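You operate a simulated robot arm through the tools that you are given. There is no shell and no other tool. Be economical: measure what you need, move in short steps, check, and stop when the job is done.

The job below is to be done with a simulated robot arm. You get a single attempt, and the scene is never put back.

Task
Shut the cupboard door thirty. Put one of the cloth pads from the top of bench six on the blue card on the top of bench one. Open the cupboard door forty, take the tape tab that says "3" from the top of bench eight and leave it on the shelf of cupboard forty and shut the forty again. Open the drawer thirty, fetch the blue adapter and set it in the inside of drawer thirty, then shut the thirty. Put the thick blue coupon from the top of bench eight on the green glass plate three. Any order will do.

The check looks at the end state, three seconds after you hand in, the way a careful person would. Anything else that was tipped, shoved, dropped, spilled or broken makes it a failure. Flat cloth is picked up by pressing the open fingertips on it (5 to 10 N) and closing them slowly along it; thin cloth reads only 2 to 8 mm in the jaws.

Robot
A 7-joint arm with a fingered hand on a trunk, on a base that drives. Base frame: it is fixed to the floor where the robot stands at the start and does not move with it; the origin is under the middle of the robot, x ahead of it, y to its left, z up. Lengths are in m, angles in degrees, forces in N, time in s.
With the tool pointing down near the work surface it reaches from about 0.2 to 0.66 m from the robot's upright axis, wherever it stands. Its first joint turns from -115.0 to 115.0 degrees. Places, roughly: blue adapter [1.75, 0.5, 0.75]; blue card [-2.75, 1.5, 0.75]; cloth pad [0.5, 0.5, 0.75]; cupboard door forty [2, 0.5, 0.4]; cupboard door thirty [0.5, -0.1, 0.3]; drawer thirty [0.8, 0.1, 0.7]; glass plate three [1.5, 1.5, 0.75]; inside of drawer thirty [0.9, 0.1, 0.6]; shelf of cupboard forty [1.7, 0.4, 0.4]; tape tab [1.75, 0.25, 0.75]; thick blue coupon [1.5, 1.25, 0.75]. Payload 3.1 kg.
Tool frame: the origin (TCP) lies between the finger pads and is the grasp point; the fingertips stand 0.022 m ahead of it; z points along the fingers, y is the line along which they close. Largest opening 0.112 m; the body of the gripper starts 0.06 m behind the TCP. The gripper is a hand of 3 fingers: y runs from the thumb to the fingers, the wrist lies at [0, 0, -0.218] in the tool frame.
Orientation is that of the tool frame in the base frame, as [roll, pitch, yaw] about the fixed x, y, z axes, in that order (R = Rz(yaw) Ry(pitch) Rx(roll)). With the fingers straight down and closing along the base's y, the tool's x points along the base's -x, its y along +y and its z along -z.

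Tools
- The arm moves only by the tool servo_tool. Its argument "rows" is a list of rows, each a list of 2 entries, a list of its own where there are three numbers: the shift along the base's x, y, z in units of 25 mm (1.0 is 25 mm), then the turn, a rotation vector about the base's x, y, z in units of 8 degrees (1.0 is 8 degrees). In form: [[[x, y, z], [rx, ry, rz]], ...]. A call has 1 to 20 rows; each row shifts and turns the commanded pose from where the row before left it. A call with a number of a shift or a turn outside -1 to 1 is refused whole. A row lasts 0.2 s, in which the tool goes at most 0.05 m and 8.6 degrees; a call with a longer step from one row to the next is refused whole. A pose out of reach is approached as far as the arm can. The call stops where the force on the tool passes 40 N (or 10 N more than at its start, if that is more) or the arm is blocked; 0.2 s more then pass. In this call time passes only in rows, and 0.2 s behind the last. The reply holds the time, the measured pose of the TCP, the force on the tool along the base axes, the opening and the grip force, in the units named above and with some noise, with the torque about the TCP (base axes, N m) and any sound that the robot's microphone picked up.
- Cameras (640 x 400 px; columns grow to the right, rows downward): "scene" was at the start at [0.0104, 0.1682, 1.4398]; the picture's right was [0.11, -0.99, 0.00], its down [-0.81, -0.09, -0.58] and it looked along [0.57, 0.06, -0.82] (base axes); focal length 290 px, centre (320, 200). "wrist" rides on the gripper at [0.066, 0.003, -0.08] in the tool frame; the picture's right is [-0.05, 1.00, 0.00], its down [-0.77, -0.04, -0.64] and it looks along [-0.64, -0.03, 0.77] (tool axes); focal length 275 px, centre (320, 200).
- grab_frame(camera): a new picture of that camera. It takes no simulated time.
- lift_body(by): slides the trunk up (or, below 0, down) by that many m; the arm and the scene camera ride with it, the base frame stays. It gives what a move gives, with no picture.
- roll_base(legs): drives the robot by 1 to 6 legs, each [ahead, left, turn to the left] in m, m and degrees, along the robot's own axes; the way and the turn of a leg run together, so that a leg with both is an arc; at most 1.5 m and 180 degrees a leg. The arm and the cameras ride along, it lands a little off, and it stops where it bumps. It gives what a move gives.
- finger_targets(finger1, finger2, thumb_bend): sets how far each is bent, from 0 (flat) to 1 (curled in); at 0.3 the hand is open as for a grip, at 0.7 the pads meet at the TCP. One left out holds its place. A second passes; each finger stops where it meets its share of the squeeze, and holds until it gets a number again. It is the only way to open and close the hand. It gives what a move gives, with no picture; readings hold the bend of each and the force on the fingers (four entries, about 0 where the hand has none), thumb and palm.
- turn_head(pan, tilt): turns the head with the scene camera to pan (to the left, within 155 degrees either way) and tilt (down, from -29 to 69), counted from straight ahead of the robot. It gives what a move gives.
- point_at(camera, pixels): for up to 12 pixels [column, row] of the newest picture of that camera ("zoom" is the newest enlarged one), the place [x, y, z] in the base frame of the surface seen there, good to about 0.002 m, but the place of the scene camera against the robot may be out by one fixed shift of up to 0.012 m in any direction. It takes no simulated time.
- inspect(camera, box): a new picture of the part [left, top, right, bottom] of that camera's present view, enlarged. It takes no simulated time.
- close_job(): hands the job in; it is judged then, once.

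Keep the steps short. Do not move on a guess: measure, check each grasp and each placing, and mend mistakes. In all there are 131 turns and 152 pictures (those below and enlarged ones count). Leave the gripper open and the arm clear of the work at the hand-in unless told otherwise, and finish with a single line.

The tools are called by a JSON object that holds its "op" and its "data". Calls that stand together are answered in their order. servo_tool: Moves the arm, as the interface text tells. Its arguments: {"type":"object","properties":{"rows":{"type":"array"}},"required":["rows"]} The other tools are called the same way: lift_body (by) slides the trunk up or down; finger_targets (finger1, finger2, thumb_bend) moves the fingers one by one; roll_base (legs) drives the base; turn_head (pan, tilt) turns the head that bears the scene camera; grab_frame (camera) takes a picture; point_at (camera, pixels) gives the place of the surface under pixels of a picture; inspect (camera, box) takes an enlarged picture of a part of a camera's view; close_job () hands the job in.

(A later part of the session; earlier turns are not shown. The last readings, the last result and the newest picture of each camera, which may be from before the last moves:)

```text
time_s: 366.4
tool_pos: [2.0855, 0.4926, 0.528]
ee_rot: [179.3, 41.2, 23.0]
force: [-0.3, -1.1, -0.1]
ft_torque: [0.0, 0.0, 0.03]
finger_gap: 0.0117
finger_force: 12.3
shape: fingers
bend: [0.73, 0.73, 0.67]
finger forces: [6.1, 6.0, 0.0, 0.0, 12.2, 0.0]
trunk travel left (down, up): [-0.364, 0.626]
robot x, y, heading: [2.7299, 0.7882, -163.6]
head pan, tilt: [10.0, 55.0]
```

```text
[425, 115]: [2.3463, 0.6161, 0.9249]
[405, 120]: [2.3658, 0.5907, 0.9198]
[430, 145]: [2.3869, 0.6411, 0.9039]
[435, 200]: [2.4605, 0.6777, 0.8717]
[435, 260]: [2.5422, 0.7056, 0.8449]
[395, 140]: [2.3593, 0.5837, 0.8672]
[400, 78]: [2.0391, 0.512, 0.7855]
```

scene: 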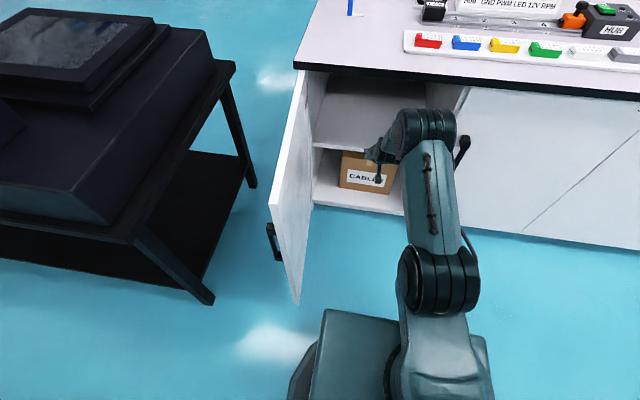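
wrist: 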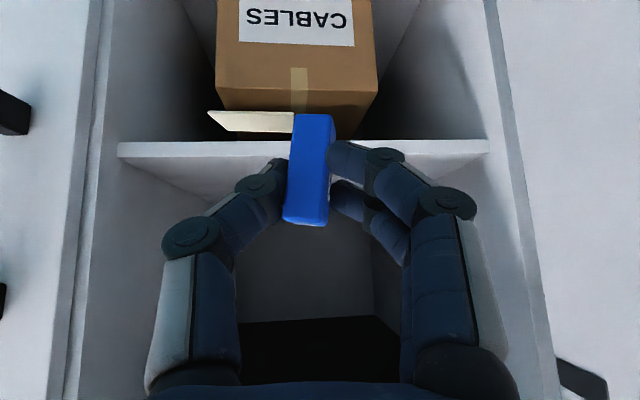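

Joint now trails 0.29 m behind the TCP, so advancing 0.155 m keeps it clear of the bench edge. Drive in.

{"op": "roll_base", "data": {"legs": [[0.155, 0, 0]]}}

{"op": "grab_frame", "data": {"camera": "scene"}}

{"op": "grab_frame", "data": {"camera": "wrist"}}

```text
time_s: 367.8
tool_pos: [1.9387, 0.448, 0.5273]
ee_rot: [179.2, 41.2, 23.0]
force: [0.2, -0.4, 0.9]
ft_torque: [-0.01, -0.01, -0.01]
finger_gap: 0.0116
finger_force: 12.6
shape: fingers
bend: [0.73, 0.73, 0.67]
finger forces: [6.1, 6.2, 0.0, 0.1, 12.1, 0.0]
trunk travel left (down, up): [-0.364, 0.626]
robot x, y, heading: [2.5815, 0.7406, -163.2]
head pan, tilt: [10.0, 55.0]
```

```text
38 pictures are left
```

scene: 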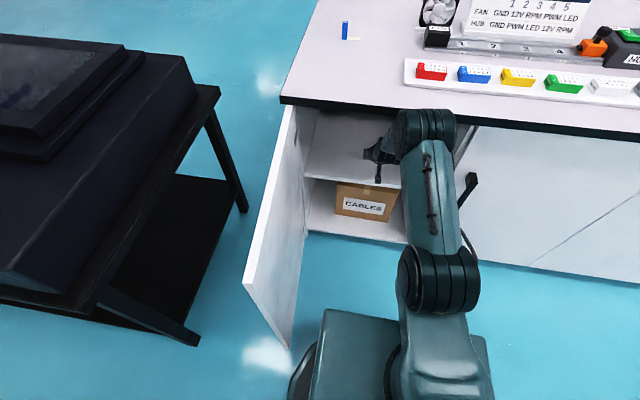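

```text
37 pictures are left
```

wrist: 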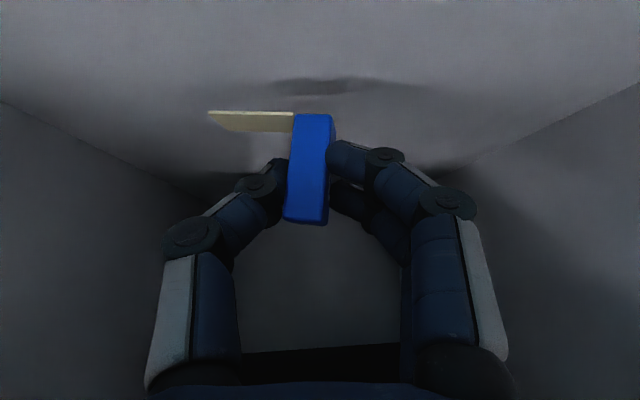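

Tab is above the shelf, 5 cm inside. Lower slowly toward contact.

{"op": "servo_tool", "data": {"rows": [[[0, 0, -0.5], [0, 0, 0]], [[0, 0, -0.5], [0, 0, 0]], [[0, 0, -0.5], [0, 0, 0]], [[0, 0, -0.2], [0, 0, 0]], [[0, 0, -0.1], [0, 0, 0]], [[0, 0, 0], [0, 0, 0]]]}}

{"op": "grab_frame", "data": {"camera": "wrist"}}

```text
time_s: 369.2
tool_pos: [1.9384, 0.4478, 0.4818]
ee_rot: [179.2, 41.1, 23.2]
force: [0.1, 0.1, -0.1]
ft_torque: [0.02, -0.01, 0.01]
finger_gap: 0.0117
finger_force: 12.3
shape: fingers
bend: [0.73, 0.73, 0.67]
finger forces: [6.2, 6.1, 0.0, 0.0, 12.1, 0.1]
trunk travel left (down, up): [-0.364, 0.626]
robot x, y, heading: [2.5767, 0.7453, -163.3]
head pan, tilt: [10.0, 55.0]
```

```text
36 pictures are left
```

wrist: 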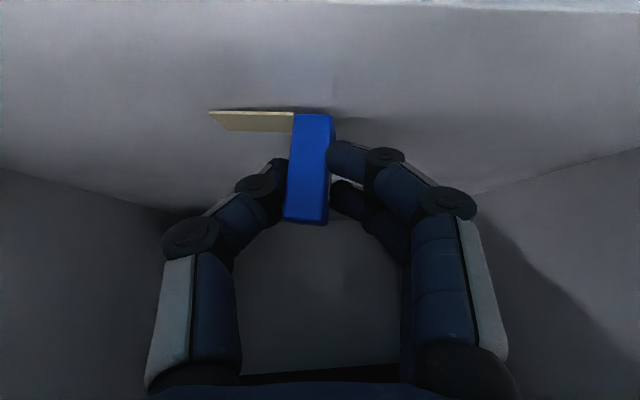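

Close to contact; a few more millimetres down.

{"op": "servo_tool", "data": {"rows": [[[0, 0, -0.08], [0, 0, 0]], [[0, 0, -0.08], [0, 0, 0]], [[0, 0, -0.06], [0, 0, 0]], [[0, 0, 0], [0, 0, 0]]]}}

```text
time_s: 370.2
tool_pos: [1.9377, 0.4477, 0.4784]
ee_rot: [179.3, 41.2, 23.1]
force: [0.5, -1.2, 2.7]
ft_torque: [0.06, 0.12, 0.0]
finger_gap: 0.0112
finger_force: 11.8
shape: fingers
bend: [0.73, 0.73, 0.68]
finger forces: [5.6, 7.2, 0.1, 0.0, 11.4, 0.0]
trunk travel left (down, up): [-0.364, 0.626]
robot x, y, heading: [2.5792, 0.7445, -163.6]
head pan, tilt: [10.0, 55.0]
```

Contact 2.7 N. Release and retreat along the tool axis.

{"op": "finger_targets", "data": {"finger1": 0.6, "finger2": 0.6, "thumb_bend": 0.58}}

{"op": "finger_targets", "data": {"finger1": 0.52, "finger2": 0.52, "thumb_bend": 0.5}}

{"op": "servo_tool", "data": {"rows": [[[0.5, 0.21, 0.55], [0, 0, 0]], [[0.5, 0.21, 0.55], [0, 0, 0]], [[0.6, 0.25, 0.4], [0, 0, 0]], [[0.8, 0.3, 0.1], [0, 0, 0]], [[0.8, 0.3, 0], [0, 0, 0]], [[0, 0, 0], [0, 0, 0]]]}}

{"op": "grab_frame", "data": {"camera": "wrist"}}

```text
time_s: 371.2
tool_pos: [1.9385, 0.4483, 0.4782]
ee_rot: [179.3, 41.2, 23.1]
force: [0.0, 0.9, -0.7]
ft_torque: [-0.02, -0.03, 0.01]
finger_gap: 0.0305
finger_force: 0.1
shape: fingers
bend: [0.6, 0.6, 0.57]
finger forces: [0.1, 0.0, 0.0, 0.0, 0.1, 0.1]
trunk travel left (down, up): [-0.364, 0.626]
robot x, y, heading: [2.5812, 0.7399, -163.5]
head pan, tilt: [10.0, 55.0]
```

```text
time_s: 372.2
tool_pos: [1.9407, 0.4486, 0.4772]
ee_rot: [179.4, 41.2, 23.2]
force: [-0.1, 0.2, -0.8]
ft_torque: [0.02, -0.02, 0.02]
finger_gap: 0.0516
finger_force: 0.1
shape: fingers
bend: [0.52, 0.52, 0.5]
finger forces: [0.0, 0.1, 0.0, 0.1, 0.0, 0.1]
trunk travel left (down, up): [-0.364, 0.626]
robot x, y, heading: [2.5782, 0.7444, -163.3]
head pan, tilt: [10.0, 55.0]
```

```text
time_s: 373.6
tool_pos: [2.0183, 0.4789, 0.5162]
ee_rot: [179.4, 41.2, 23.1]
force: [-0.1, 0.1, -0.3]
ft_torque: [-0.03, -0.01, 0.01]
finger_gap: 0.0519
finger_force: 0.0
shape: fingers
bend: [0.52, 0.52, 0.5]
finger forces: [0.0, 0.1, 0.1, 0.0, 0.0, 0.0]
trunk travel left (down, up): [-0.364, 0.626]
robot x, y, heading: [2.5767, 0.7465, -163.2]
head pan, tilt: [10.0, 55.0]
```

```text
35 pictures are left
```

wrist: 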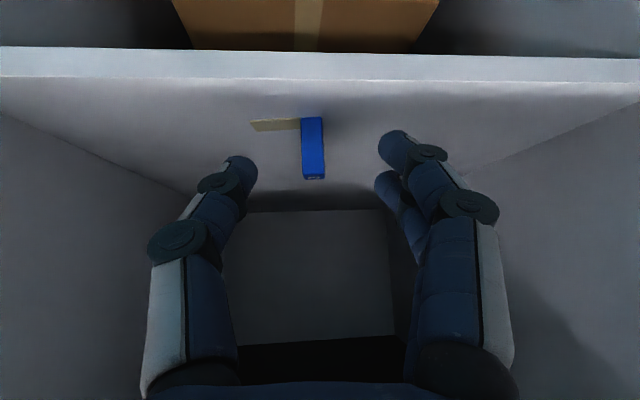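

Tab 3 stands on the shelf. Back out 0.25 m, raise 0.4 m, and look at the open door to close it by straddling its top edge.

{"op": "roll_base", "data": {"legs": [[-0.25, 0, 0]]}}

{"op": "lift_body", "data": {"by": 0.4}}

{"op": "turn_head", "data": {"pan": 20, "tilt": 58}}

{"op": "grab_frame", "data": {"camera": "scene"}}

```text
time_s: 375.4
tool_pos: [2.2573, 0.5493, 0.5158]
ee_rot: [179.3, 41.2, 23.5]
force: [0.5, 1.4, 0.7]
ft_torque: [0.02, -0.02, -0.04]
finger_gap: 0.0515
finger_force: 0.1
shape: fingers
bend: [0.52, 0.52, 0.5]
finger forces: [0.0, 0.0, 0.0, 0.1, 0.1, 0.0]
trunk travel left (down, up): [-0.364, 0.626]
robot x, y, heading: [2.8152, 0.817, -163.2]
head pan, tilt: [10.0, 55.0]
```

```text
time_s: 379.2
tool_pos: [2.2576, 0.5486, 0.9167]
ee_rot: [179.3, 41.2, 23.4]
force: [-0.3, -0.5, 0.1]
ft_torque: [-0.03, 0.03, 0.0]
finger_gap: 0.0516
finger_force: 0.1
shape: fingers
bend: [0.52, 0.52, 0.5]
finger forces: [0.0, 0.0, 0.0, 0.0, 0.0, 0.0]
trunk travel left (down, up): [-0.764, 0.226]
robot x, y, heading: [2.8149, 0.8155, -163.2]
head pan, tilt: [10.0, 55.0]
```

```text
time_s: 379.9
tool_pos: [2.257, 0.548, 0.9168]
ee_rot: [179.2, 41.3, 23.4]
force: [-0.1, 0.1, 0.3]
ft_torque: [0.01, 0.02, 0.02]
finger_gap: 0.0516
finger_force: 0.0
shape: fingers
bend: [0.52, 0.52, 0.5]
finger forces: [0.0, 0.0, 0.0, 0.0, 0.0, 0.1]
trunk travel left (down, up): [-0.764, 0.226]
robot x, y, heading: [2.8161, 0.8121, -163.1]
head pan, tilt: [20.0, 58.0]
```

```text
34 pictures are left
```

scene: 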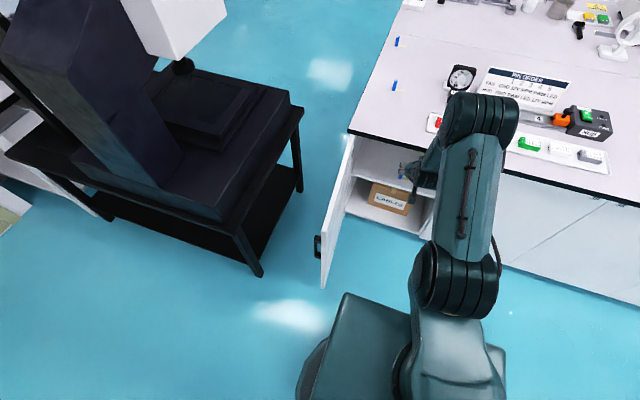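

{"op": "point_at", "data": {"camera": "scene", "pixels": [[324, 228], [329, 212], [340, 175], [351, 140], [327, 225], [317, 245], [245, 180], [325, 280]]}}

{"op": "inspect", "data": {"camera": "scene", "box": [300, 120, 380, 300]}}

```text
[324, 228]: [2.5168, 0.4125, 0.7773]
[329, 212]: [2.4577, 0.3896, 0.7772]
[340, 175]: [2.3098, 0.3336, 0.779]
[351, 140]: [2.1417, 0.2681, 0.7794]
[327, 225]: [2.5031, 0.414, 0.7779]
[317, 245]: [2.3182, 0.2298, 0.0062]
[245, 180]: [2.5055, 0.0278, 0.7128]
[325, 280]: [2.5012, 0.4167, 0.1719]
```

```text
2.22 times, centred on (340, 210) of scene
```

zoom: 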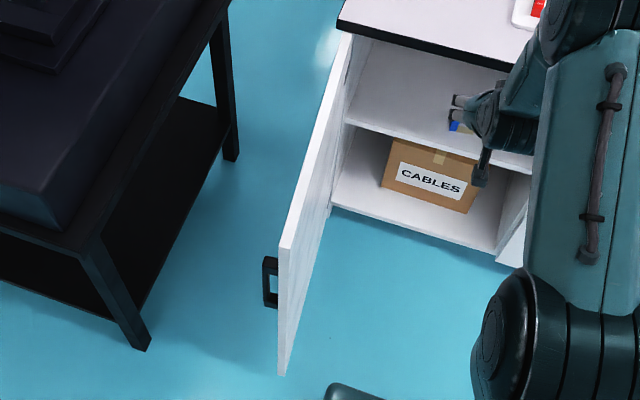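

Door top edge runs along 21°, matching the hand's yaw. Open the hand wider, go above the top edge near the free end (2.480, 0.398) and check.

{"op": "finger_targets", "data": {"finger1": 0.4, "finger2": 0.4, "thumb_bend": 0.4}}

{"op": "servo_tool", "data": {"rows": [[[0.89, -0.6, 0], [0, 0, 0]], [[0.89, -0.6, 0], [0, 0, 0]], [[0.89, -0.6, 0], [0, 0, 0]], [[0.89, -0.6, 0], [0, 0, 0]], [[0.89, -0.6, 0], [0, 0, 0]], [[0.89, -0.6, 0], [0, 0, 0]], [[0.89, -0.6, 0], [0, 0, 0]], [[0.89, -0.6, 0], [0, 0, 0]], [[0.89, -0.6, 0], [0, 0, 0]], [[0.89, -0.6, 0], [0, 0, 0]], [[0, 0, 0], [0, 0, 0]]]}}

{"op": "grab_frame", "data": {"camera": "wrist"}}

```text
time_s: 380.9
tool_pos: [2.2574, 0.5472, 0.9164]
ee_rot: [179.3, 41.2, 23.4]
force: [0.0, -0.1, 0.5]
ft_torque: [-0.02, 0.01, -0.03]
finger_gap: 0.0829
finger_force: 0.1
shape: fingers
bend: [0.4, 0.4, 0.4]
finger forces: [0.1, 0.1, 0.0, 0.0, 0.0, 0.1]
trunk travel left (down, up): [-0.764, 0.226]
robot x, y, heading: [2.8171, 0.8168, -163.4]
head pan, tilt: [20.0, 58.0]
```

```text
time_s: 383.4
tool_pos: [2.4801, 0.398, 0.9167]
ee_rot: [179.3, 41.2, 23.3]
force: [0.4, 0.6, 0.1]
ft_torque: [-0.02, -0.01, 0.0]
finger_gap: 0.0833
finger_force: 0.0
shape: fingers
bend: [0.4, 0.4, 0.4]
finger forces: [0.0, 0.0, 0.1, 0.0, 0.0, 0.0]
trunk travel left (down, up): [-0.764, 0.226]
robot x, y, heading: [2.8136, 0.8151, -163.0]
head pan, tilt: [20.0, 58.0]
```

```text
32 pictures are left
```

wrist: 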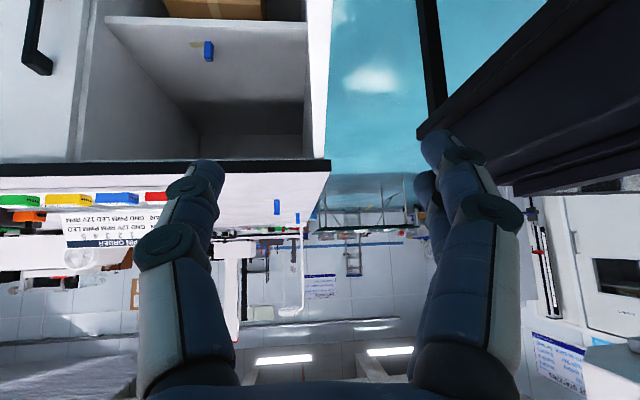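

Door is centred between the fingers. Descend to straddle its top edge, then drag along the closing arc.

{"op": "servo_tool", "data": {"rows": [[[0, 0, -1], [0, 0, 0]], [[0, 0, -1], [0, 0, 0]], [[0, 0, -1], [0, 0, 0]], [[0, 0, -1], [0, 0, 0]], [[0, 0, -1], [0, 0, 0]], [[0, 0, -1], [0, 0, 0]], [[0, 0, -0.4], [0, 0, 0]], [[0, 0, 0], [0, 0, 0]]]}}

{"op": "servo_tool", "data": {"rows": [[[-0.354, 0.855, 0], [0, 0, 0.4]], [[-0.401, 0.834, 0], [0, 0, 0.4]], [[-0.447, 0.81, 0], [0, 0, 0.4]], [[-0.492, 0.784, 0], [0, 0, 0.4]], [[-0.535, 0.755, 0], [0, 0, 0.4]], [[-0.576, 0.724, 0], [0, 0, 0.4]], [[-0.615, 0.691, 0], [0, 0, 0.4]], [[-0.653, 0.655, 0], [0, 0, 0.4]], [[-0.689, 0.618, 0], [0, 0, 0.4]], [[-0.722, 0.578, 0], [0, 0, 0.4]]]}}

{"op": "grab_frame", "data": {"camera": "scene"}}

```text
time_s: 385.1
tool_pos: [2.4783, 0.3988, 0.7562]
ee_rot: [179.3, 41.2, 23.3]
force: [-0.3, 0.9, 0.3]
ft_torque: [0.0, -0.03, 0.03]
finger_gap: 0.0829
finger_force: 0.1
shape: fingers
bend: [0.4, 0.4, 0.4]
finger forces: [0.1, 0.1, 0.1, 0.0, 0.0, 0.0]
trunk travel left (down, up): [-0.764, 0.226]
robot x, y, heading: [2.819, 0.8141, -163.1]
head pan, tilt: [20.0, 58.0]
```

```text
time_s: 387.4
tool_pos: [2.3418, 0.5816, 0.7563]
ee_rot: [179.2, 41.3, 55.4]
force: [-0.3, -0.3, 0.2]
ft_torque: [0.01, 0.02, -0.01]
finger_gap: 0.0836
finger_force: 0.1
shape: fingers
bend: [0.4, 0.4, 0.4]
finger forces: [0.1, 0.0, 0.1, 0.0, 0.0, 0.0]
trunk travel left (down, up): [-0.764, 0.226]
robot x, y, heading: [2.8213, 0.8154, -163.5]
head pan, tilt: [20.0, 58.0]
```

```text
31 pictures are left
```

scene: 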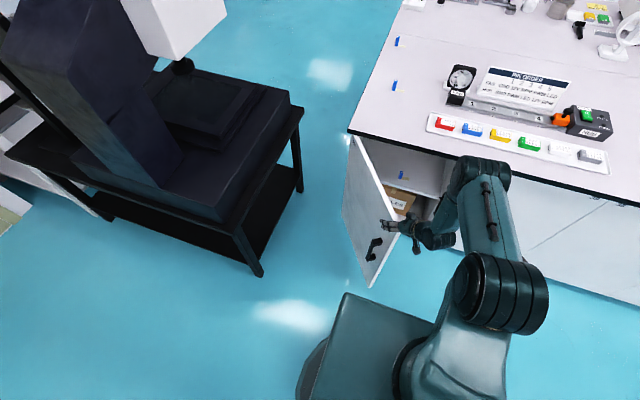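

Door follows. Continue the arc.

{"op": "servo_tool", "data": {"rows": [[[-0.753, 0.537, 0], [0, 0, 0.4]], [[-0.782, 0.494, 0], [0, 0, 0.4]], [[-0.808, 0.45, 0], [0, 0, 0.4]], [[-0.832, 0.404, 0], [0, 0, 0.4]], [[-0.853, 0.357, 0], [0, 0, 0.4]], [[-0.872, 0.309, 0], [0, 0, 0.2]], [[-0.888, 0.26, 0], [0, 0, 0]]]}}

{"op": "grab_frame", "data": {"camera": "scene"}}

```text
time_s: 388.9
tool_pos: [2.1977, 0.6497, 0.7549]
ee_rot: [179.1, 41.0, 72.8]
force: [0.5, 0.6, 0.1]
ft_torque: [0.04, 0.01, 0.0]
finger_gap: 0.0836
finger_force: 0.0
shape: fingers
bend: [0.4, 0.4, 0.4]
finger forces: [0.0, 0.0, 0.0, 0.0, 0.1, 0.0]
trunk travel left (down, up): [-0.764, 0.226]
robot x, y, heading: [2.8223, 0.8137, -163.0]
head pan, tilt: [20.0, 58.0]
```

```text
30 pictures are left
```

scene: 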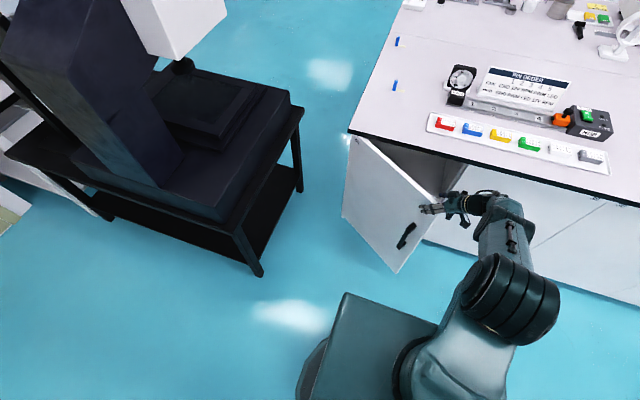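

Door is ≈35° from shut. Raise off, move the hand outside, turn it back, make a fist, and lower.

{"op": "servo_tool", "data": {"rows": [[[0, 0, 1], [0, 0, 0]], [[0, 0, 1], [0, 0, 0]], [[0, 0, 1], [0, 0, 0]], [[0, 0, 1], [0, 0, 0]], [[0, 0, 1], [0, 0, 0]], [[0.66, 0, 0], [0, 0, -0.78]], [[0.66, 0, 0], [0, 0, -0.78]], [[0.66, 0, 0], [0, 0, -0.78]], [[0.66, 0, 0], [0, 0, -0.78]], [[0.66, 0, 0], [0, 0, -0.78]], [[0.66, 0, 0], [0, 0, -0.78]], [[0.66, 0, 0], [0, 0, -0.78]], [[0.66, 0, 0], [0, 0, -0.78]], [[0, 0, 0], [0, 0, -0.6]]]}}

{"op": "finger_targets", "data": {"finger1": 0.7, "finger2": 0.7, "thumb_bend": 0.7}}

{"op": "lift_body", "data": {"by": -0.33}}

{"op": "roll_base", "data": {"legs": [[0.25, 0, 0]]}}

{"op": "grab_frame", "data": {"camera": "scene"}}

```text
time_s: 391.9
tool_pos: [2.33, 0.65, 0.8818]
ee_rot: [179.5, 41.2, 18.2]
force: [0.0, -0.3, -0.2]
ft_torque: [0.02, -0.04, 0.03]
finger_gap: 0.084
finger_force: 0.0
shape: fingers
bend: [0.4, 0.4, 0.4]
finger forces: [0.0, 0.1, 0.0, 0.0, 0.0, 0.0]
trunk travel left (down, up): [-0.764, 0.226]
robot x, y, heading: [2.8206, 0.8156, -163.2]
head pan, tilt: [20.0, 58.0]
```

```text
time_s: 392.9
tool_pos: [2.3298, 0.6504, 0.8826]
ee_rot: [179.3, 41.2, 18.3]
force: [0.2, 0.0, -0.3]
ft_torque: [0.02, 0.01, 0.0]
finger_gap: 0.0028
finger_force: 0.1
shape: fingers
bend: [0.7, 0.7, 0.7]
finger forces: [0.0, 0.0, 0.0, 0.0, 0.0, 0.0]
trunk travel left (down, up): [-0.764, 0.226]
robot x, y, heading: [2.8201, 0.8163, -163.3]
head pan, tilt: [20.0, 58.0]
```

```text
time_s: 396.2
tool_pos: [2.3302, 0.6512, 0.5518]
ee_rot: [179.3, 41.1, 18.2]
force: [0.5, 0.1, -0.3]
ft_torque: [0.02, 0.01, 0.0]
finger_gap: 0.0028
finger_force: 0.0
shape: fingers
bend: [0.7, 0.7, 0.7]
finger forces: [0.0, 0.0, 0.1, 0.1, 0.0, 0.1]
trunk travel left (down, up): [-0.434, 0.556]
robot x, y, heading: [2.8172, 0.8155, -163.2]
head pan, tilt: [20.0, 58.0]
```

```text
time_s: 397.8
tool_pos: [2.1427, 0.6133, 0.5506]
ee_rot: [179.6, 40.5, 15.6]
force: [1.0, 26.4, 0.7]
ft_torque: [0.44, 0.01, -0.89]
finger_gap: 0.0397
finger_force: 13.7
shape: fingers
bend: [0.7, 0.7, 0.54]
finger forces: [0.1, 0.1, 0.1, 0.1, 27.7, 0.1]
trunk travel left (down, up): [-0.434, 0.556]
robot x, y, heading: [2.6308, 0.7597, -163.4]
head pan, tilt: [20.0, 58.0]
stopped in leg 1: the force on the tool passed its limit at 43 N (the readings are from after the stop); the commanded pose is now the measured one
```

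```text
29 pictures are left
```

scene: 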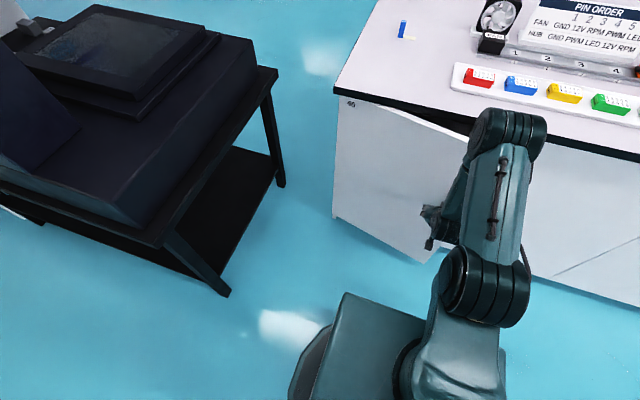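

The thumb caught beside the handle. Back off 5 cm, shift the hand 8 cm left, and push again.

{"op": "roll_base", "data": {"legs": [[-0.07, 0, 0]]}}

{"op": "finger_targets", "data": {"finger1": 0.7, "finger2": 0.7, "thumb_bend": 0.7}}

{"op": "servo_tool", "data": {"rows": [[[0.28, -0.91, 0], [0, 0, 0]], [[0.28, -0.91, 0], [0, 0, 0]], [[0.28, -0.91, 0], [0, 0, 0]], [[0.28, -0.91, 0], [0, 0, 0]], [[0, 0, 0], [0, 0, 0]]]}}

{"op": "roll_base", "data": {"legs": [[0.15, 0, 0], [0.05, 0, 0]]}}

{"op": "grab_frame", "data": {"camera": "scene"}}

```text
time_s: 398.8
tool_pos: [2.2112, 0.6252, 0.5513]
ee_rot: [179.7, 40.9, 16.7]
force: [3.5, 14.5, 3.3]
ft_torque: [0.35, 0.01, -0.52]
finger_gap: 0.0212
finger_force: 8.6
shape: fingers
bend: [0.7, 0.7, 0.62]
finger forces: [0.0, 0.0, 0.0, 0.0, 16.9, 0.0]
trunk travel left (down, up): [-0.434, 0.556]
robot x, y, heading: [2.6946, 0.7787, -163.1]
head pan, tilt: [20.0, 58.0]
```

```text
time_s: 399.8
tool_pos: [2.2103, 0.6276, 0.5511]
ee_rot: [179.6, 40.7, 16.6]
force: [3.1, 16.1, 2.1]
ft_torque: [0.33, 0.02, -0.55]
finger_gap: 0.0203
finger_force: 9.5
shape: fingers
bend: [0.7, 0.7, 0.62]
finger forces: [0.0, 0.1, 0.0, 0.0, 17.8, 0.0]
trunk travel left (down, up): [-0.434, 0.556]
robot x, y, heading: [2.7001, 0.7804, -163.3]
head pan, tilt: [20.0, 58.0]
```

```text
time_s: 400.4
tool_pos: [2.2254, 0.6003, 0.5491]
ee_rot: [179.8, 39.6, 15.1]
force: [6.3, 26.4, -0.2]
ft_torque: [0.41, -0.11, -1.16]
finger_gap: 0.0403
finger_force: 14.3
shape: fingers
bend: [0.7, 0.7, 0.54]
finger forces: [0.0, 0.0, 0.0, 0.1, 28.5, 0.0]
trunk travel left (down, up): [-0.434, 0.556]
robot x, y, heading: [2.6969, 0.7797, -163.6]
head pan, tilt: [20.0, 58.0]
stopped in row 2: the force on the tool passed its limit at 43 N (the readings are from after the stop); the commanded pose is now the measured one
```

```text
time_s: 401.2
tool_pos: [2.2152, 0.6074, 0.5457]
ee_rot: [-179.9, 38.4, 13.8]
force: [5.9, 24.4, 1.7]
ft_torque: [0.46, -0.01, -0.94]
finger_gap: 0.0349
finger_force: 12.5
shape: fingers
bend: [0.7, 0.7, 0.56]
finger forces: [0.0, 0.1, 0.1, 0.0, 24.1, 0.1]
trunk travel left (down, up): [-0.434, 0.556]
robot x, y, heading: [2.688, 0.7809, -163.7]
head pan, tilt: [20.0, 58.0]
stopped in leg 1: the force on the tool passed its limit at 42 N (the readings are from after the stop); the commanded pose is now the measured one
```

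```text
28 pictures are left
```

scene: 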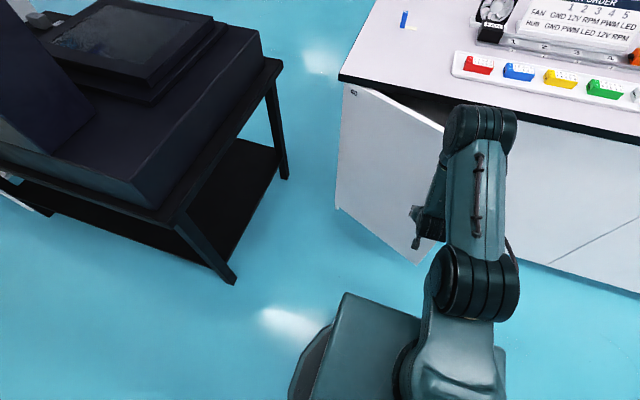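

The bar is between thumb and fingers. Open the hand, back straight out, then shift left, fist, and push.

{"op": "finger_targets", "data": {"finger1": 0.3, "finger2": 0.3, "thumb_bend": 0.3}}

{"op": "roll_base", "data": {"legs": [[-0.16, 0, 0]]}}

{"op": "finger_targets", "data": {"finger1": 0.7, "finger2": 0.7, "thumb_bend": 0.7}}

{"op": "grab_frame", "data": {"camera": "scene"}}

```text
time_s: 402.2
tool_pos: [2.2154, 0.6009, 0.546]
ee_rot: [-179.9, 38.7, 14.5]
force: [-0.7, -1.3, 0.5]
ft_torque: [0.01, -0.03, 0.0]
finger_gap: 0.1107
finger_force: 0.0
shape: fingers
bend: [0.3, 0.3, 0.3]
finger forces: [0.0, 0.0, 0.0, 0.1, 0.0, 0.1]
trunk travel left (down, up): [-0.434, 0.556]
robot x, y, heading: [2.6843, 0.7779, -163.9]
head pan, tilt: [20.0, 58.0]
```

```text
time_s: 403.6
tool_pos: [2.3684, 0.6463, 0.5444]
ee_rot: [-179.8, 38.7, 14.5]
force: [0.5, 0.1, -0.4]
ft_torque: [-0.01, 0.02, 0.0]
finger_gap: 0.1112
finger_force: 0.1
shape: fingers
bend: [0.3, 0.3, 0.3]
finger forces: [0.0, 0.0, 0.0, 0.0, 0.0, 0.1]
trunk travel left (down, up): [-0.434, 0.556]
robot x, y, heading: [2.8368, 0.8207, -163.7]
head pan, tilt: [20.0, 58.0]
```

```text
time_s: 404.6
tool_pos: [2.3685, 0.6449, 0.5441]
ee_rot: [-179.9, 38.7, 14.6]
force: [0.8, 0.2, 0.2]
ft_torque: [-0.02, -0.01, 0.01]
finger_gap: 0.0028
finger_force: 0.1
shape: fingers
bend: [0.7, 0.7, 0.7]
finger forces: [0.0, 0.0, 0.0, 0.1, 0.1, 0.0]
trunk travel left (down, up): [-0.434, 0.556]
robot x, y, heading: [2.8408, 0.821, -163.6]
head pan, tilt: [20.0, 58.0]
```

```text
27 pictures are left
```

scene: 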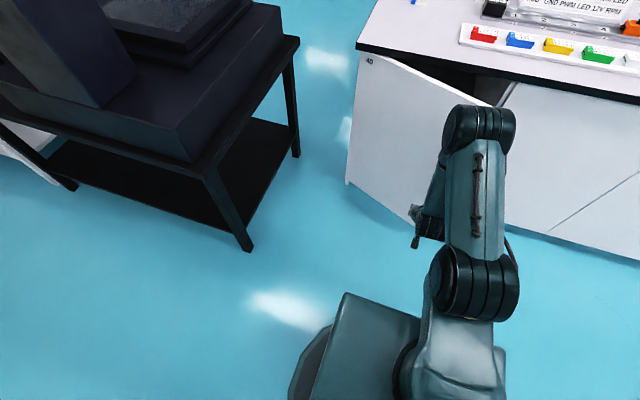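

Clear. Shift left 9.5 cm (well inside of the handle) and push by driving ahead.

{"op": "servo_tool", "data": {"rows": [[[0.28, -0.91, 0], [0, 0, 0]], [[0.28, -0.91, 0], [0, 0, 0]], [[0.28, -0.91, 0], [0, 0, 0]], [[0.28, -0.91, 0], [0, 0, 0]], [[0, 0, 0], [0, 0, 0]]]}}

{"op": "roll_base", "data": {"legs": [[0.3, 0, 0], [0.08, 0, 0]]}}

{"op": "grab_frame", "data": {"camera": "scene"}}

```text
time_s: 405.8
tool_pos: [2.3973, 0.5546, 0.5451]
ee_rot: [-179.9, 38.7, 14.6]
force: [0.1, 0.1, -0.5]
ft_torque: [0.0, 0.03, -0.02]
finger_gap: 0.0028
finger_force: 0.1
shape: fingers
bend: [0.7, 0.7, 0.7]
finger forces: [0.0, 0.1, 0.0, 0.1, 0.0, 0.1]
trunk travel left (down, up): [-0.434, 0.556]
robot x, y, heading: [2.8388, 0.8236, -163.8]
head pan, tilt: [20.0, 58.0]
```

```text
time_s: 408.5
tool_pos: [2.0552, 0.4508, 0.5405]
ee_rot: [-179.2, 37.0, 16.0]
force: [5.0, 1.6, 0.9]
ft_torque: [0.03, -0.01, 0.0]
finger_gap: 0.0027
finger_force: 2.3
shape: fingers
bend: [0.7, 0.72, 0.7]
finger forces: [0.0, 4.8, 0.1, 0.0, 0.0, 0.0]
trunk travel left (down, up): [-0.434, 0.556]
robot x, y, heading: [2.4879, 0.7193, -163.5]
head pan, tilt: [20.0, 58.0]
stopped in leg 2: the force on the tool passed its limit at 58 N (the readings are from after the stop); the commanded pose is now the measured one
```

```text
26 pictures are left
```

scene: 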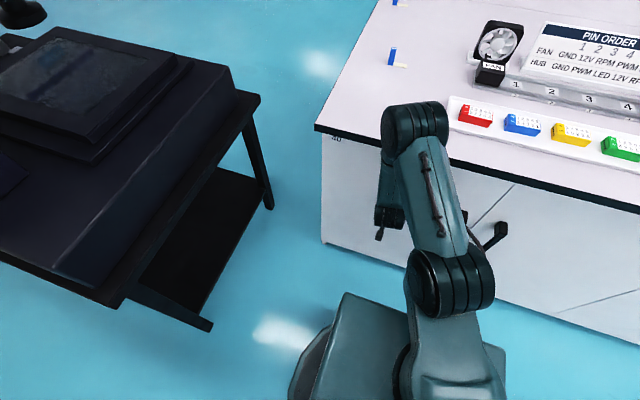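

It met the frame. Check flushness by measuring both doors.

{"op": "point_at", "data": {"camera": "scene", "pixels": [[350, 200], [350, 160], [480, 175], [470, 200], [510, 240], [560, 230], [600, 270]]}}

{"op": "roll_base", "data": {"legs": [[-0.2, 0, 0]]}}

{"op": "inspect", "data": {"camera": "scene", "box": [320, 60, 560, 260]}}

```text
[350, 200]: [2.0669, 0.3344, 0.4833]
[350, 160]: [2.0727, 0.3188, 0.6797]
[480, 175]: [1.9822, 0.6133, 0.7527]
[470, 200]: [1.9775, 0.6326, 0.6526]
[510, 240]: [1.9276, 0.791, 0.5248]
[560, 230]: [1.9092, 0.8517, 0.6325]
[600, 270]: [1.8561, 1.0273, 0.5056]
```

```text
time_s: 410.1
tool_pos: [2.2468, 0.5082, 0.5416]
ee_rot: [-179.3, 37.1, 15.8]
force: [-0.4, 0.2, -0.5]
ft_torque: [-0.03, 0.01, 0.01]
finger_gap: 0.0027
finger_force: 0.0
shape: fingers
bend: [0.7, 0.7, 0.7]
finger forces: [0.0, 0.0, 0.1, 0.0, 0.0, 0.1]
trunk travel left (down, up): [-0.434, 0.556]
robot x, y, heading: [2.6802, 0.7763, -163.5]
head pan, tilt: [20.0, 58.0]
```

```text
2.00 times, centred on (440, 160) of scene
```

zoom: 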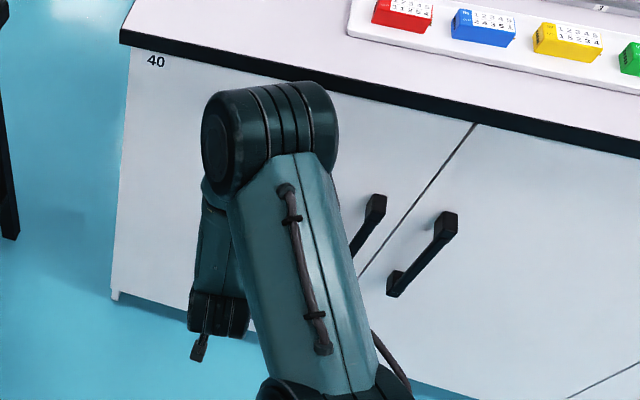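

Flush (u≈2.075 on both): cupboard 40 is shut. Now the blue adapter: raise, bring the hand vertical, move over bench eight and look.

{"op": "lift_body", "data": {"by": 0.4}}

{"op": "servo_tool", "data": {"rows": [[[-0.29, 0.94, 0.3], [0.254, -0.884, 0]], [[-0.29, 0.94, 0.3], [0.254, -0.884, 0]], [[-0.29, 0.94, 0.3], [0.254, -0.884, 0]], [[-0.29, 0.94, 0.3], [0.254, -0.884, 0]], [[-0.29, 0.94, 0.3], [0.254, -0.884, 0]], [[-0.29, 0.94, 0.3], [0, 0, 0.15]], [[0, 0, 0], [0, 0, 0]]]}}

{"op": "finger_targets", "data": {"finger1": 0.42, "finger2": 0.42, "thumb_bend": 0.42}}

{"op": "roll_base", "data": {"legs": [[0.26, -0.1, 0]]}}

{"op": "grab_frame", "data": {"camera": "wrist"}}

```text
time_s: 413.9
tool_pos: [2.2466, 0.5081, 0.9404]
ee_rot: [-179.2, 37.1, 15.8]
force: [0.3, -0.1, 0.5]
ft_torque: [-0.02, 0.03, 0.03]
finger_gap: 0.0028
finger_force: 0.0
shape: fingers
bend: [0.7, 0.7, 0.7]
finger forces: [0.0, 0.0, 0.0, 0.0, 0.1, 0.0]
trunk travel left (down, up): [-0.834, 0.156]
robot x, y, heading: [2.6793, 0.7755, -163.5]
head pan, tilt: [20.0, 58.0]
```

```text
time_s: 415.5
tool_pos: [2.2907, 0.6367, 0.9711]
ee_rot: [179.8, 0.6, 16.6]
force: [0.5, 0.3, -0.7]
ft_torque: [0.05, 0.0, -0.02]
finger_gap: 0.0028
finger_force: 0.0
shape: fingers
bend: [0.7, 0.7, 0.7]
finger forces: [0.0, 0.1, 0.0, 0.0, 0.0, 0.0]
out of reach, approached as far as the arm can: row 4, 5, 6
trunk travel left (down, up): [-0.834, 0.156]
robot x, y, heading: [2.6803, 0.7759, -163.4]
head pan, tilt: [20.0, 58.0]
```

```text
time_s: 416.5
tool_pos: [2.2899, 0.6368, 0.9721]
ee_rot: [179.8, 0.7, 16.5]
force: [0.5, -0.6, -0.7]
ft_torque: [0.0, 0.0, -0.03]
finger_gap: 0.0774
finger_force: 0.0
shape: fingers
bend: [0.42, 0.42, 0.42]
finger forces: [0.0, 0.1, 0.0, 0.0, 0.1, 0.0]
trunk travel left (down, up): [-0.834, 0.156]
robot x, y, heading: [2.681, 0.7751, -163.7]
head pan, tilt: [20.0, 58.0]
```

```text
time_s: 418.5
tool_pos: [2.0094, 0.6578, 0.9715]
ee_rot: [179.8, 0.8, 16.5]
force: [0.5, 0.2, 0.3]
ft_torque: [-0.02, -0.01, -0.02]
finger_gap: 0.0775
finger_force: 0.0
shape: fingers
bend: [0.42, 0.42, 0.42]
finger forces: [0.0, 0.1, 0.1, 0.0, 0.0, 0.0]
trunk travel left (down, up): [-0.834, 0.156]
robot x, y, heading: [2.4001, 0.798, -163.5]
head pan, tilt: [20.0, 58.0]
```

```text
24 pictures are left
```

wrist: 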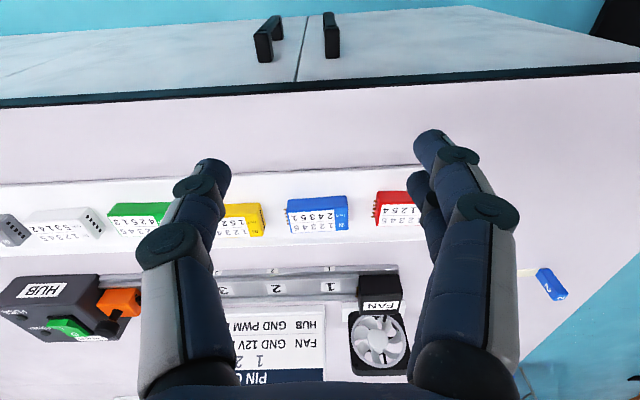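

Blue adapter at wrist (318,213). Zoom and measure.

{"op": "inspect", "data": {"camera": "wrist", "box": [240, 170, 420, 260]}}

{"op": "point_at", "data": {"camera": "wrist", "pixels": [[290, 205], [345, 202], [318, 203], [318, 215], [318, 226], [292, 228], [346, 225], [265, 235], [375, 230], [318, 190]]}}

```text
3.56 times, centred on (330, 215) of wrist
```

zoom: 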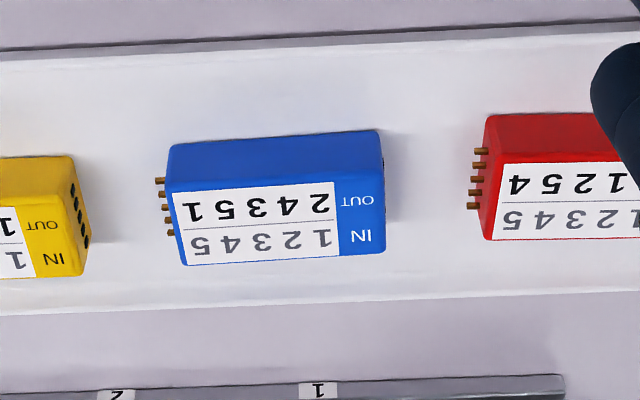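

```text
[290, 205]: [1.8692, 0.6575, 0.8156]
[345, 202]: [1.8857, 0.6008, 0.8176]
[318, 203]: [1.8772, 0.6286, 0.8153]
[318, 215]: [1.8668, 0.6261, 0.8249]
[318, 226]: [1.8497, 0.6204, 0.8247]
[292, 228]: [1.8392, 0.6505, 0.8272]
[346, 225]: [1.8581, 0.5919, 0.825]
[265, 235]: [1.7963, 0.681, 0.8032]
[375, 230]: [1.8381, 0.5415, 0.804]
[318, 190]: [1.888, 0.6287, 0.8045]
```

Adapter: centre (1.860, 0.6245), ~29 mm wide along u, 59 mm long, top z 0.825. Rotate the hand 90° to close along its width, move above it, and narrow the opening.

{"op": "servo_tool", "data": {"rows": [[[-0.497, -0.11, 0], [0, 0, -0.927]], [[-0.497, -0.11, 0], [0, 0, -0.927]], [[-0.497, -0.11, 0], [0, 0, -0.927]], [[-0.497, -0.11, 0], [0, 0, -0.927]], [[-0.497, -0.11, 0], [0, 0, -0.927]], [[-0.497, -0.11, 0], [0, 0, -0.927]], [[-0.497, -0.11, 0], [0, 0, -0.927]], [[-0.497, -0.11, 0], [0, 0, -0.927]], [[-0.497, -0.11, 0], [0, 0, -0.927]], [[-0.497, -0.11, 0], [0, 0, -0.927]], [[-0.497, -0.11, 0], [0, 0, -0.927]], [[-0.497, -0.11, 0], [0, 0, -0.927]], [[0, 0, -0.8], [0, 0, 0]], [[0, 0, -0.8], [0, 0, 0]], [[0, 0, 0], [0, 0, 0]]]}}

{"op": "finger_targets", "data": {"finger1": 0.52, "finger2": 0.52, "thumb_bend": 0.52}}

{"op": "grab_frame", "data": {"camera": "wrist"}}

```text
time_s: 421.7
tool_pos: [1.8646, 0.6257, 0.9325]
ee_rot: [179.8, 0.8, -72.6]
force: [-0.1, -0.5, -0.2]
ft_torque: [-0.01, 0.03, -0.03]
finger_gap: 0.0775
finger_force: 0.0
shape: fingers
bend: [0.42, 0.42, 0.42]
finger forces: [0.0, 0.0, 0.0, 0.1, 0.0, 0.1]
out of reach, approached as far as the arm can: row 1
trunk travel left (down, up): [-0.834, 0.156]
robot x, y, heading: [2.3968, 0.7983, -163.4]
head pan, tilt: [20.0, 58.0]
```

```text
time_s: 422.7
tool_pos: [1.8645, 0.6257, 0.9325]
ee_rot: [179.8, 0.8, -72.6]
force: [-0.3, -0.1, 0.4]
ft_torque: [-0.01, 0.0, 0.02]
finger_gap: 0.05
finger_force: 0.0
shape: fingers
bend: [0.52, 0.52, 0.52]
finger forces: [0.1, 0.1, 0.0, 0.0, 0.0, 0.1]
trunk travel left (down, up): [-0.834, 0.156]
robot x, y, heading: [2.3981, 0.7976, -163.6]
head pan, tilt: [20.0, 58.0]
```

```text
22 pictures are left
```

wrist: 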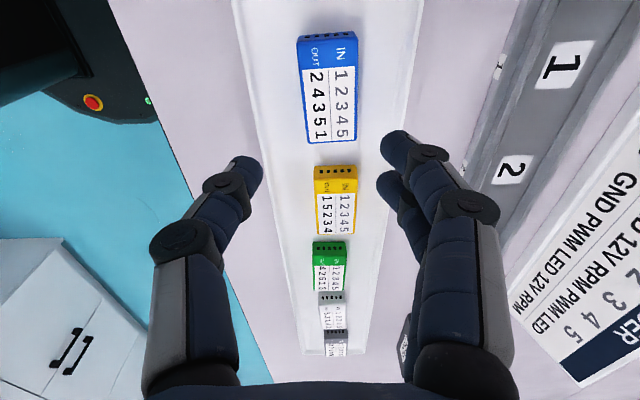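

{"op": "point_at", "data": {"camera": "wrist", "pixels": [[300, 42], [355, 36], [306, 138], [353, 138], [330, 88], [400, 80]]}}

```text
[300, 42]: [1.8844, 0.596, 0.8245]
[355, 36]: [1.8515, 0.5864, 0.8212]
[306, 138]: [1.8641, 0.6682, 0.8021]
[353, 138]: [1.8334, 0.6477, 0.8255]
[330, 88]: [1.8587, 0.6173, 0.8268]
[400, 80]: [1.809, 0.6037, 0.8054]
```

Centre (1.859, 0.622). Fine-shift, descend to z≈0.831, and close.

{"op": "servo_tool", "data": {"rows": [[[-0.22, -0.16, -0.8], [0, 0, 0]], [[0, 0, -0.9], [0, 0, 0]], [[0, 0, -0.9], [0, 0, 0]], [[0, 0, -0.9], [0, 0, 0]], [[0, 0, -0.4], [0, 0, 0]], [[0, 0, -0.16], [0, 0, 0]], [[0, 0, 0], [0, 0, 0]]]}}

{"op": "finger_targets", "data": {"finger1": 0.72, "finger2": 0.72, "thumb_bend": 0.72}}

{"op": "servo_tool", "data": {"rows": [[[0, 0, 0.5], [0, 0, 0]], [[0, 0, 0.8], [0, 0, 0]], [[0, 0, 1], [0, 0, 0]], [[0, 0, 1], [0, 0, 0]], [[0, 0, 1], [0, 0, 0]], [[0, 0, 1], [0, 0, 0]], [[0, 0, 1], [0, 0, 0]], [[0, 0, 0], [0, 0, 0]]]}}

{"op": "grab_frame", "data": {"camera": "wrist"}}

```text
time_s: 424.3
tool_pos: [1.86, 0.6213, 0.8304]
ee_rot: [179.6, 0.8, -72.5]
force: [-0.7, -1.1, 17.1]
ft_torque: [0.04, -0.49, -0.04]
finger_gap: 0.0499
finger_force: 8.6
shape: fingers
bend: [0.52, 0.52, 0.53]
finger forces: [1.6, 0.1, 0.1, 0.1, 16.0, 0.1]
trunk travel left (down, up): [-0.834, 0.156]
robot x, y, heading: [2.4006, 0.7987, -163.4]
head pan, tilt: [20.0, 58.0]
```

```text
time_s: 425.3
tool_pos: [1.8598, 0.6229, 0.8292]
ee_rot: [179.8, 0.8, -72.6]
force: [-1.8, -0.6, 7.4]
ft_torque: [-0.03, -0.09, -0.05]
finger_gap: 0.0326
finger_force: 21.5
shape: fingers
bend: [0.63, 0.62, 0.63]
finger forces: [10.7, 8.9, 0.0, 0.0, 23.6, 0.0]
trunk travel left (down, up): [-0.834, 0.156]
robot x, y, heading: [2.3995, 0.7966, -163.4]
head pan, tilt: [20.0, 58.0]
```

```text
time_s: 427.1
tool_pos: [1.8592, 0.6218, 0.988]
ee_rot: [179.8, 0.7, -72.6]
force: [-0.4, -0.5, 0.3]
ft_torque: [0.0, -0.01, -0.01]
finger_gap: 0.0326
finger_force: 16.5
shape: fingers
bend: [0.63, 0.63, 0.63]
finger forces: [8.3, 8.5, 0.0, 0.0, 16.8, 0.1]
trunk travel left (down, up): [-0.834, 0.156]
robot x, y, heading: [2.399, 0.8004, -163.4]
head pan, tilt: [20.0, 58.0]
```

```text
21 pictures are left
```

wrist: 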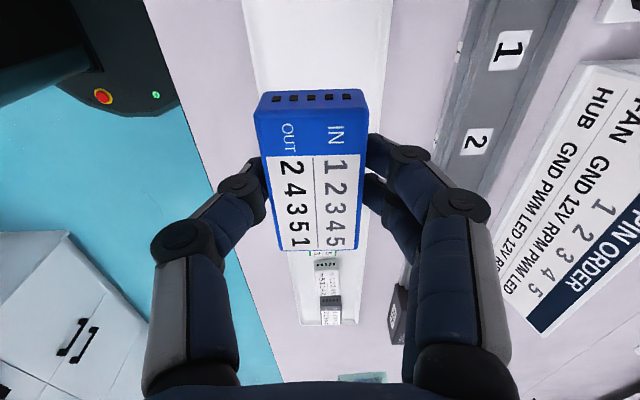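

Adapter held (33 mm, 16 N). Raise and drive back round the left end to bench six.

{"op": "lift_body", "data": {"by": 0.15}}

{"op": "roll_base", "data": {"legs": [[-0.24, 0, 0.4], [0, -1.5, 0], [0, -1.5, 0], [0, -1.5, 0], [0, -0.58, 0]]}}

```text
time_s: 428.9
tool_pos: [1.8581, 0.6208, 1.1384]
ee_rot: [179.8, 0.8, -72.6]
force: [0.9, 0.2, 0.9]
ft_torque: [0.0, 0.0, -0.02]
finger_gap: 0.0328
finger_force: 17.4
shape: fingers
bend: [0.63, 0.63, 0.63]
finger forces: [8.3, 8.7, 0.0, 0.0, 16.8, 0.1]
trunk travel left (down, up): [-0.984, 0.006]
robot x, y, heading: [2.3971, 0.7986, -163.3]
head pan, tilt: [20.0, 58.0]
```

```text
time_s: 454.6
tool_pos: [0.7908, 5.6307, 1.1377]
ee_rot: [179.7, 0.8, -75.6]
force: [-0.3, 0.2, 0.8]
ft_torque: [-0.01, 0.02, 0.03]
finger_gap: 0.0327
finger_force: 17.0
shape: fingers
bend: [0.63, 0.63, 0.63]
finger forces: [8.4, 8.6, 0.0, 0.0, 16.8, 0.1]
trunk travel left (down, up): [-0.984, 0.006]
robot x, y, heading: [1.3372, 5.7775, -166.7]
head pan, tilt: [20.0, 58.0]
```

At the end of the aisle (v=5.13). Correct heading, go ahead 3.1 m, turn 180°.

{"op": "roll_base", "data": {"legs": [[0, 0, 3.8], [1.5, 0, 0], [1.5, 0, 0], [0.1, 0, 0], [0, 0, 90], [0, 0, 90]]}}

```text
time_s: 477.8
tool_pos: [-1.0591, 5.0371, 1.1368]
ee_rot: [179.8, 0.9, 108.8]
force: [0.7, 0.8, -0.7]
ft_torque: [-0.01, 0.0, 0.0]
finger_gap: 0.032
finger_force: 15.6
shape: fingers
bend: [0.64, 0.64, 0.63]
finger forces: [7.7, 7.7, 0.0, 0.0, 15.3, 0.1]
trunk travel left (down, up): [-0.984, 0.006]
robot x, y, heading: [-1.593, 4.847, 17.8]
head pan, tilt: [20.0, 58.0]
```

Slide right along the corridor in front of bench six.

{"op": "roll_base", "data": {"legs": [[0, 0, -0.7], [0, -1.5, 0], [0, -1.5, 0], [0, -1.5, 0], [0, -0.5, 0]]}}

{"op": "turn_head", "data": {"pan": -10, "tilt": 55}}

{"op": "grab_frame", "data": {"camera": "scene"}}

```text
time_s: 502.0
tool_pos: [0.4378, 0.2843, 1.1378]
ee_rot: [179.7, 0.8, 108.3]
force: [0.8, -0.1, -1.0]
ft_torque: [0.04, -0.03, -0.04]
finger_gap: 0.0322
finger_force: 14.7
shape: fingers
bend: [0.64, 0.64, 0.63]
finger forces: [7.6, 7.7, 0.0, 0.0, 15.3, 0.1]
trunk travel left (down, up): [-0.984, 0.006]
robot x, y, heading: [-0.0973, 0.0978, 17.2]
head pan, tilt: [20.0, 58.0]
```

```text
time_s: 503.0
tool_pos: [0.4374, 0.2855, 1.137]
ee_rot: [179.8, 0.8, 108.3]
force: [-0.5, 0.3, -0.3]
ft_torque: [0.0, -0.01, 0.03]
finger_gap: 0.0319
finger_force: 15.9
shape: fingers
bend: [0.64, 0.64, 0.63]
finger forces: [7.6, 7.7, 0.0, 0.0, 15.3, 0.0]
trunk travel left (down, up): [-0.984, 0.006]
robot x, y, heading: [-0.0986, 0.0982, 17.2]
head pan, tilt: [-10.0, 55.0]
```

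```text
20 pictures are left
```

scene: 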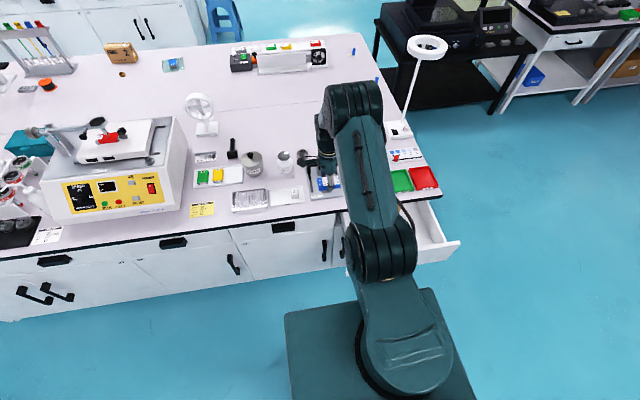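

Slide right 0.15 m, shift the hand over the drawer opening (u≈0.475, v≈−0.13), lower 0.25 and look.

{"op": "roll_base", "data": {"legs": [[0, -0.15, 0]]}}

{"op": "servo_tool", "data": {"rows": [[[0.08, -0.9, 0], [0, 0, 0]], [[0.08, -0.9, 0], [0, 0, 0]], [[0.08, -0.9, 0], [0, 0, 0]], [[0.08, -0.9, 0], [0, 0, 0]], [[0.08, -0.9, 0], [0, 0, 0]], [[0, 0, 0], [0, 0, 0]]]}}

{"op": "lift_body", "data": {"by": -0.2}}

{"op": "grab_frame", "data": {"camera": "wrist"}}

{"op": "grab_frame", "data": {"camera": "scene"}}

```text
time_s: 504.3
tool_pos: [0.4805, 0.1475, 1.1382]
ee_rot: [179.8, 0.9, 108.4]
force: [-0.3, -0.9, -0.8]
ft_torque: [-0.01, 0.0, 0.01]
finger_gap: 0.0319
finger_force: 15.5
shape: fingers
bend: [0.64, 0.64, 0.63]
finger forces: [7.5, 7.7, 0.0, 0.1, 15.3, 0.0]
trunk travel left (down, up): [-0.984, 0.006]
robot x, y, heading: [-0.0565, -0.0401, 17.4]
head pan, tilt: [-10.0, 55.0]
```

```text
time_s: 505.7
tool_pos: [0.4911, 0.0315, 1.1372]
ee_rot: [179.8, 0.8, 108.4]
force: [-0.1, 0.2, -0.1]
ft_torque: [-0.04, 0.01, -0.04]
finger_gap: 0.0322
finger_force: 15.1
shape: fingers
bend: [0.64, 0.64, 0.63]
finger forces: [7.6, 7.6, 0.0, 0.1, 15.3, 0.0]
trunk travel left (down, up): [-0.984, 0.006]
robot x, y, heading: [-0.0528, -0.0394, 17.4]
head pan, tilt: [-10.0, 55.0]
```

```text
time_s: 507.9
tool_pos: [0.4921, 0.0304, 0.938]
ee_rot: [179.9, 0.8, 108.3]
force: [-0.3, 0.3, -0.7]
ft_torque: [-0.01, -0.02, 0.0]
finger_gap: 0.0318
finger_force: 15.2
shape: fingers
bend: [0.64, 0.64, 0.63]
finger forces: [7.5, 7.7, 0.1, 0.0, 15.3, 0.1]
trunk travel left (down, up): [-0.784, 0.206]
robot x, y, heading: [-0.0528, -0.0425, 17.6]
head pan, tilt: [-10.0, 55.0]
```

```text
19 pictures are left
```

wrist: 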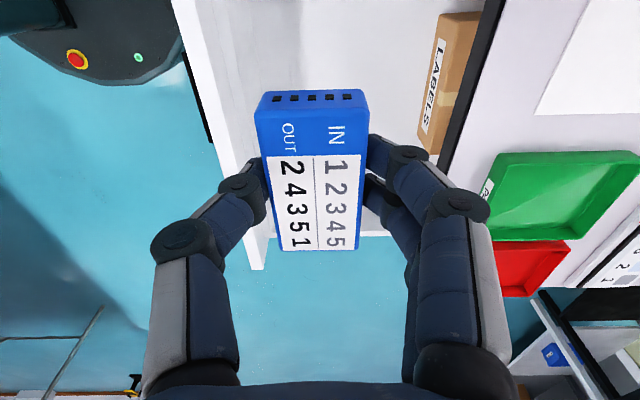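

```text
18 pictures are left
```

scene: 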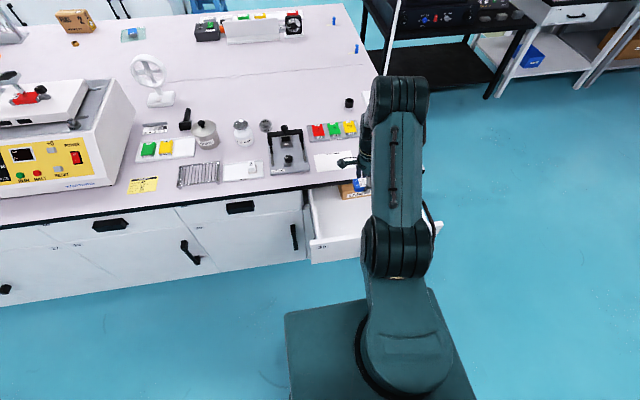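

Measure the drawer floor, front panel, and LABELS box with the wrist camera.

{"op": "point_at", "data": {"camera": "wrist", "pixels": [[230, 40], [300, 50], [380, 60], [190, 60], [205, 60], [430, 130], [440, 60], [260, 240], [375, 225], [495, 30], [420, 20]]}}

```text
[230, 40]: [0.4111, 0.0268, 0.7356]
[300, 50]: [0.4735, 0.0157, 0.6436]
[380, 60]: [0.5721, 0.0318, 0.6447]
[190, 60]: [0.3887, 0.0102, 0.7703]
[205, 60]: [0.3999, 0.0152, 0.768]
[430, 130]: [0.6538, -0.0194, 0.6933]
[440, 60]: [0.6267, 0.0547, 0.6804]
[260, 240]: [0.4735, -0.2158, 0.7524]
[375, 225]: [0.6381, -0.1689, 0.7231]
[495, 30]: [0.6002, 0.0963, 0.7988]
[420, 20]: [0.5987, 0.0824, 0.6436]
```

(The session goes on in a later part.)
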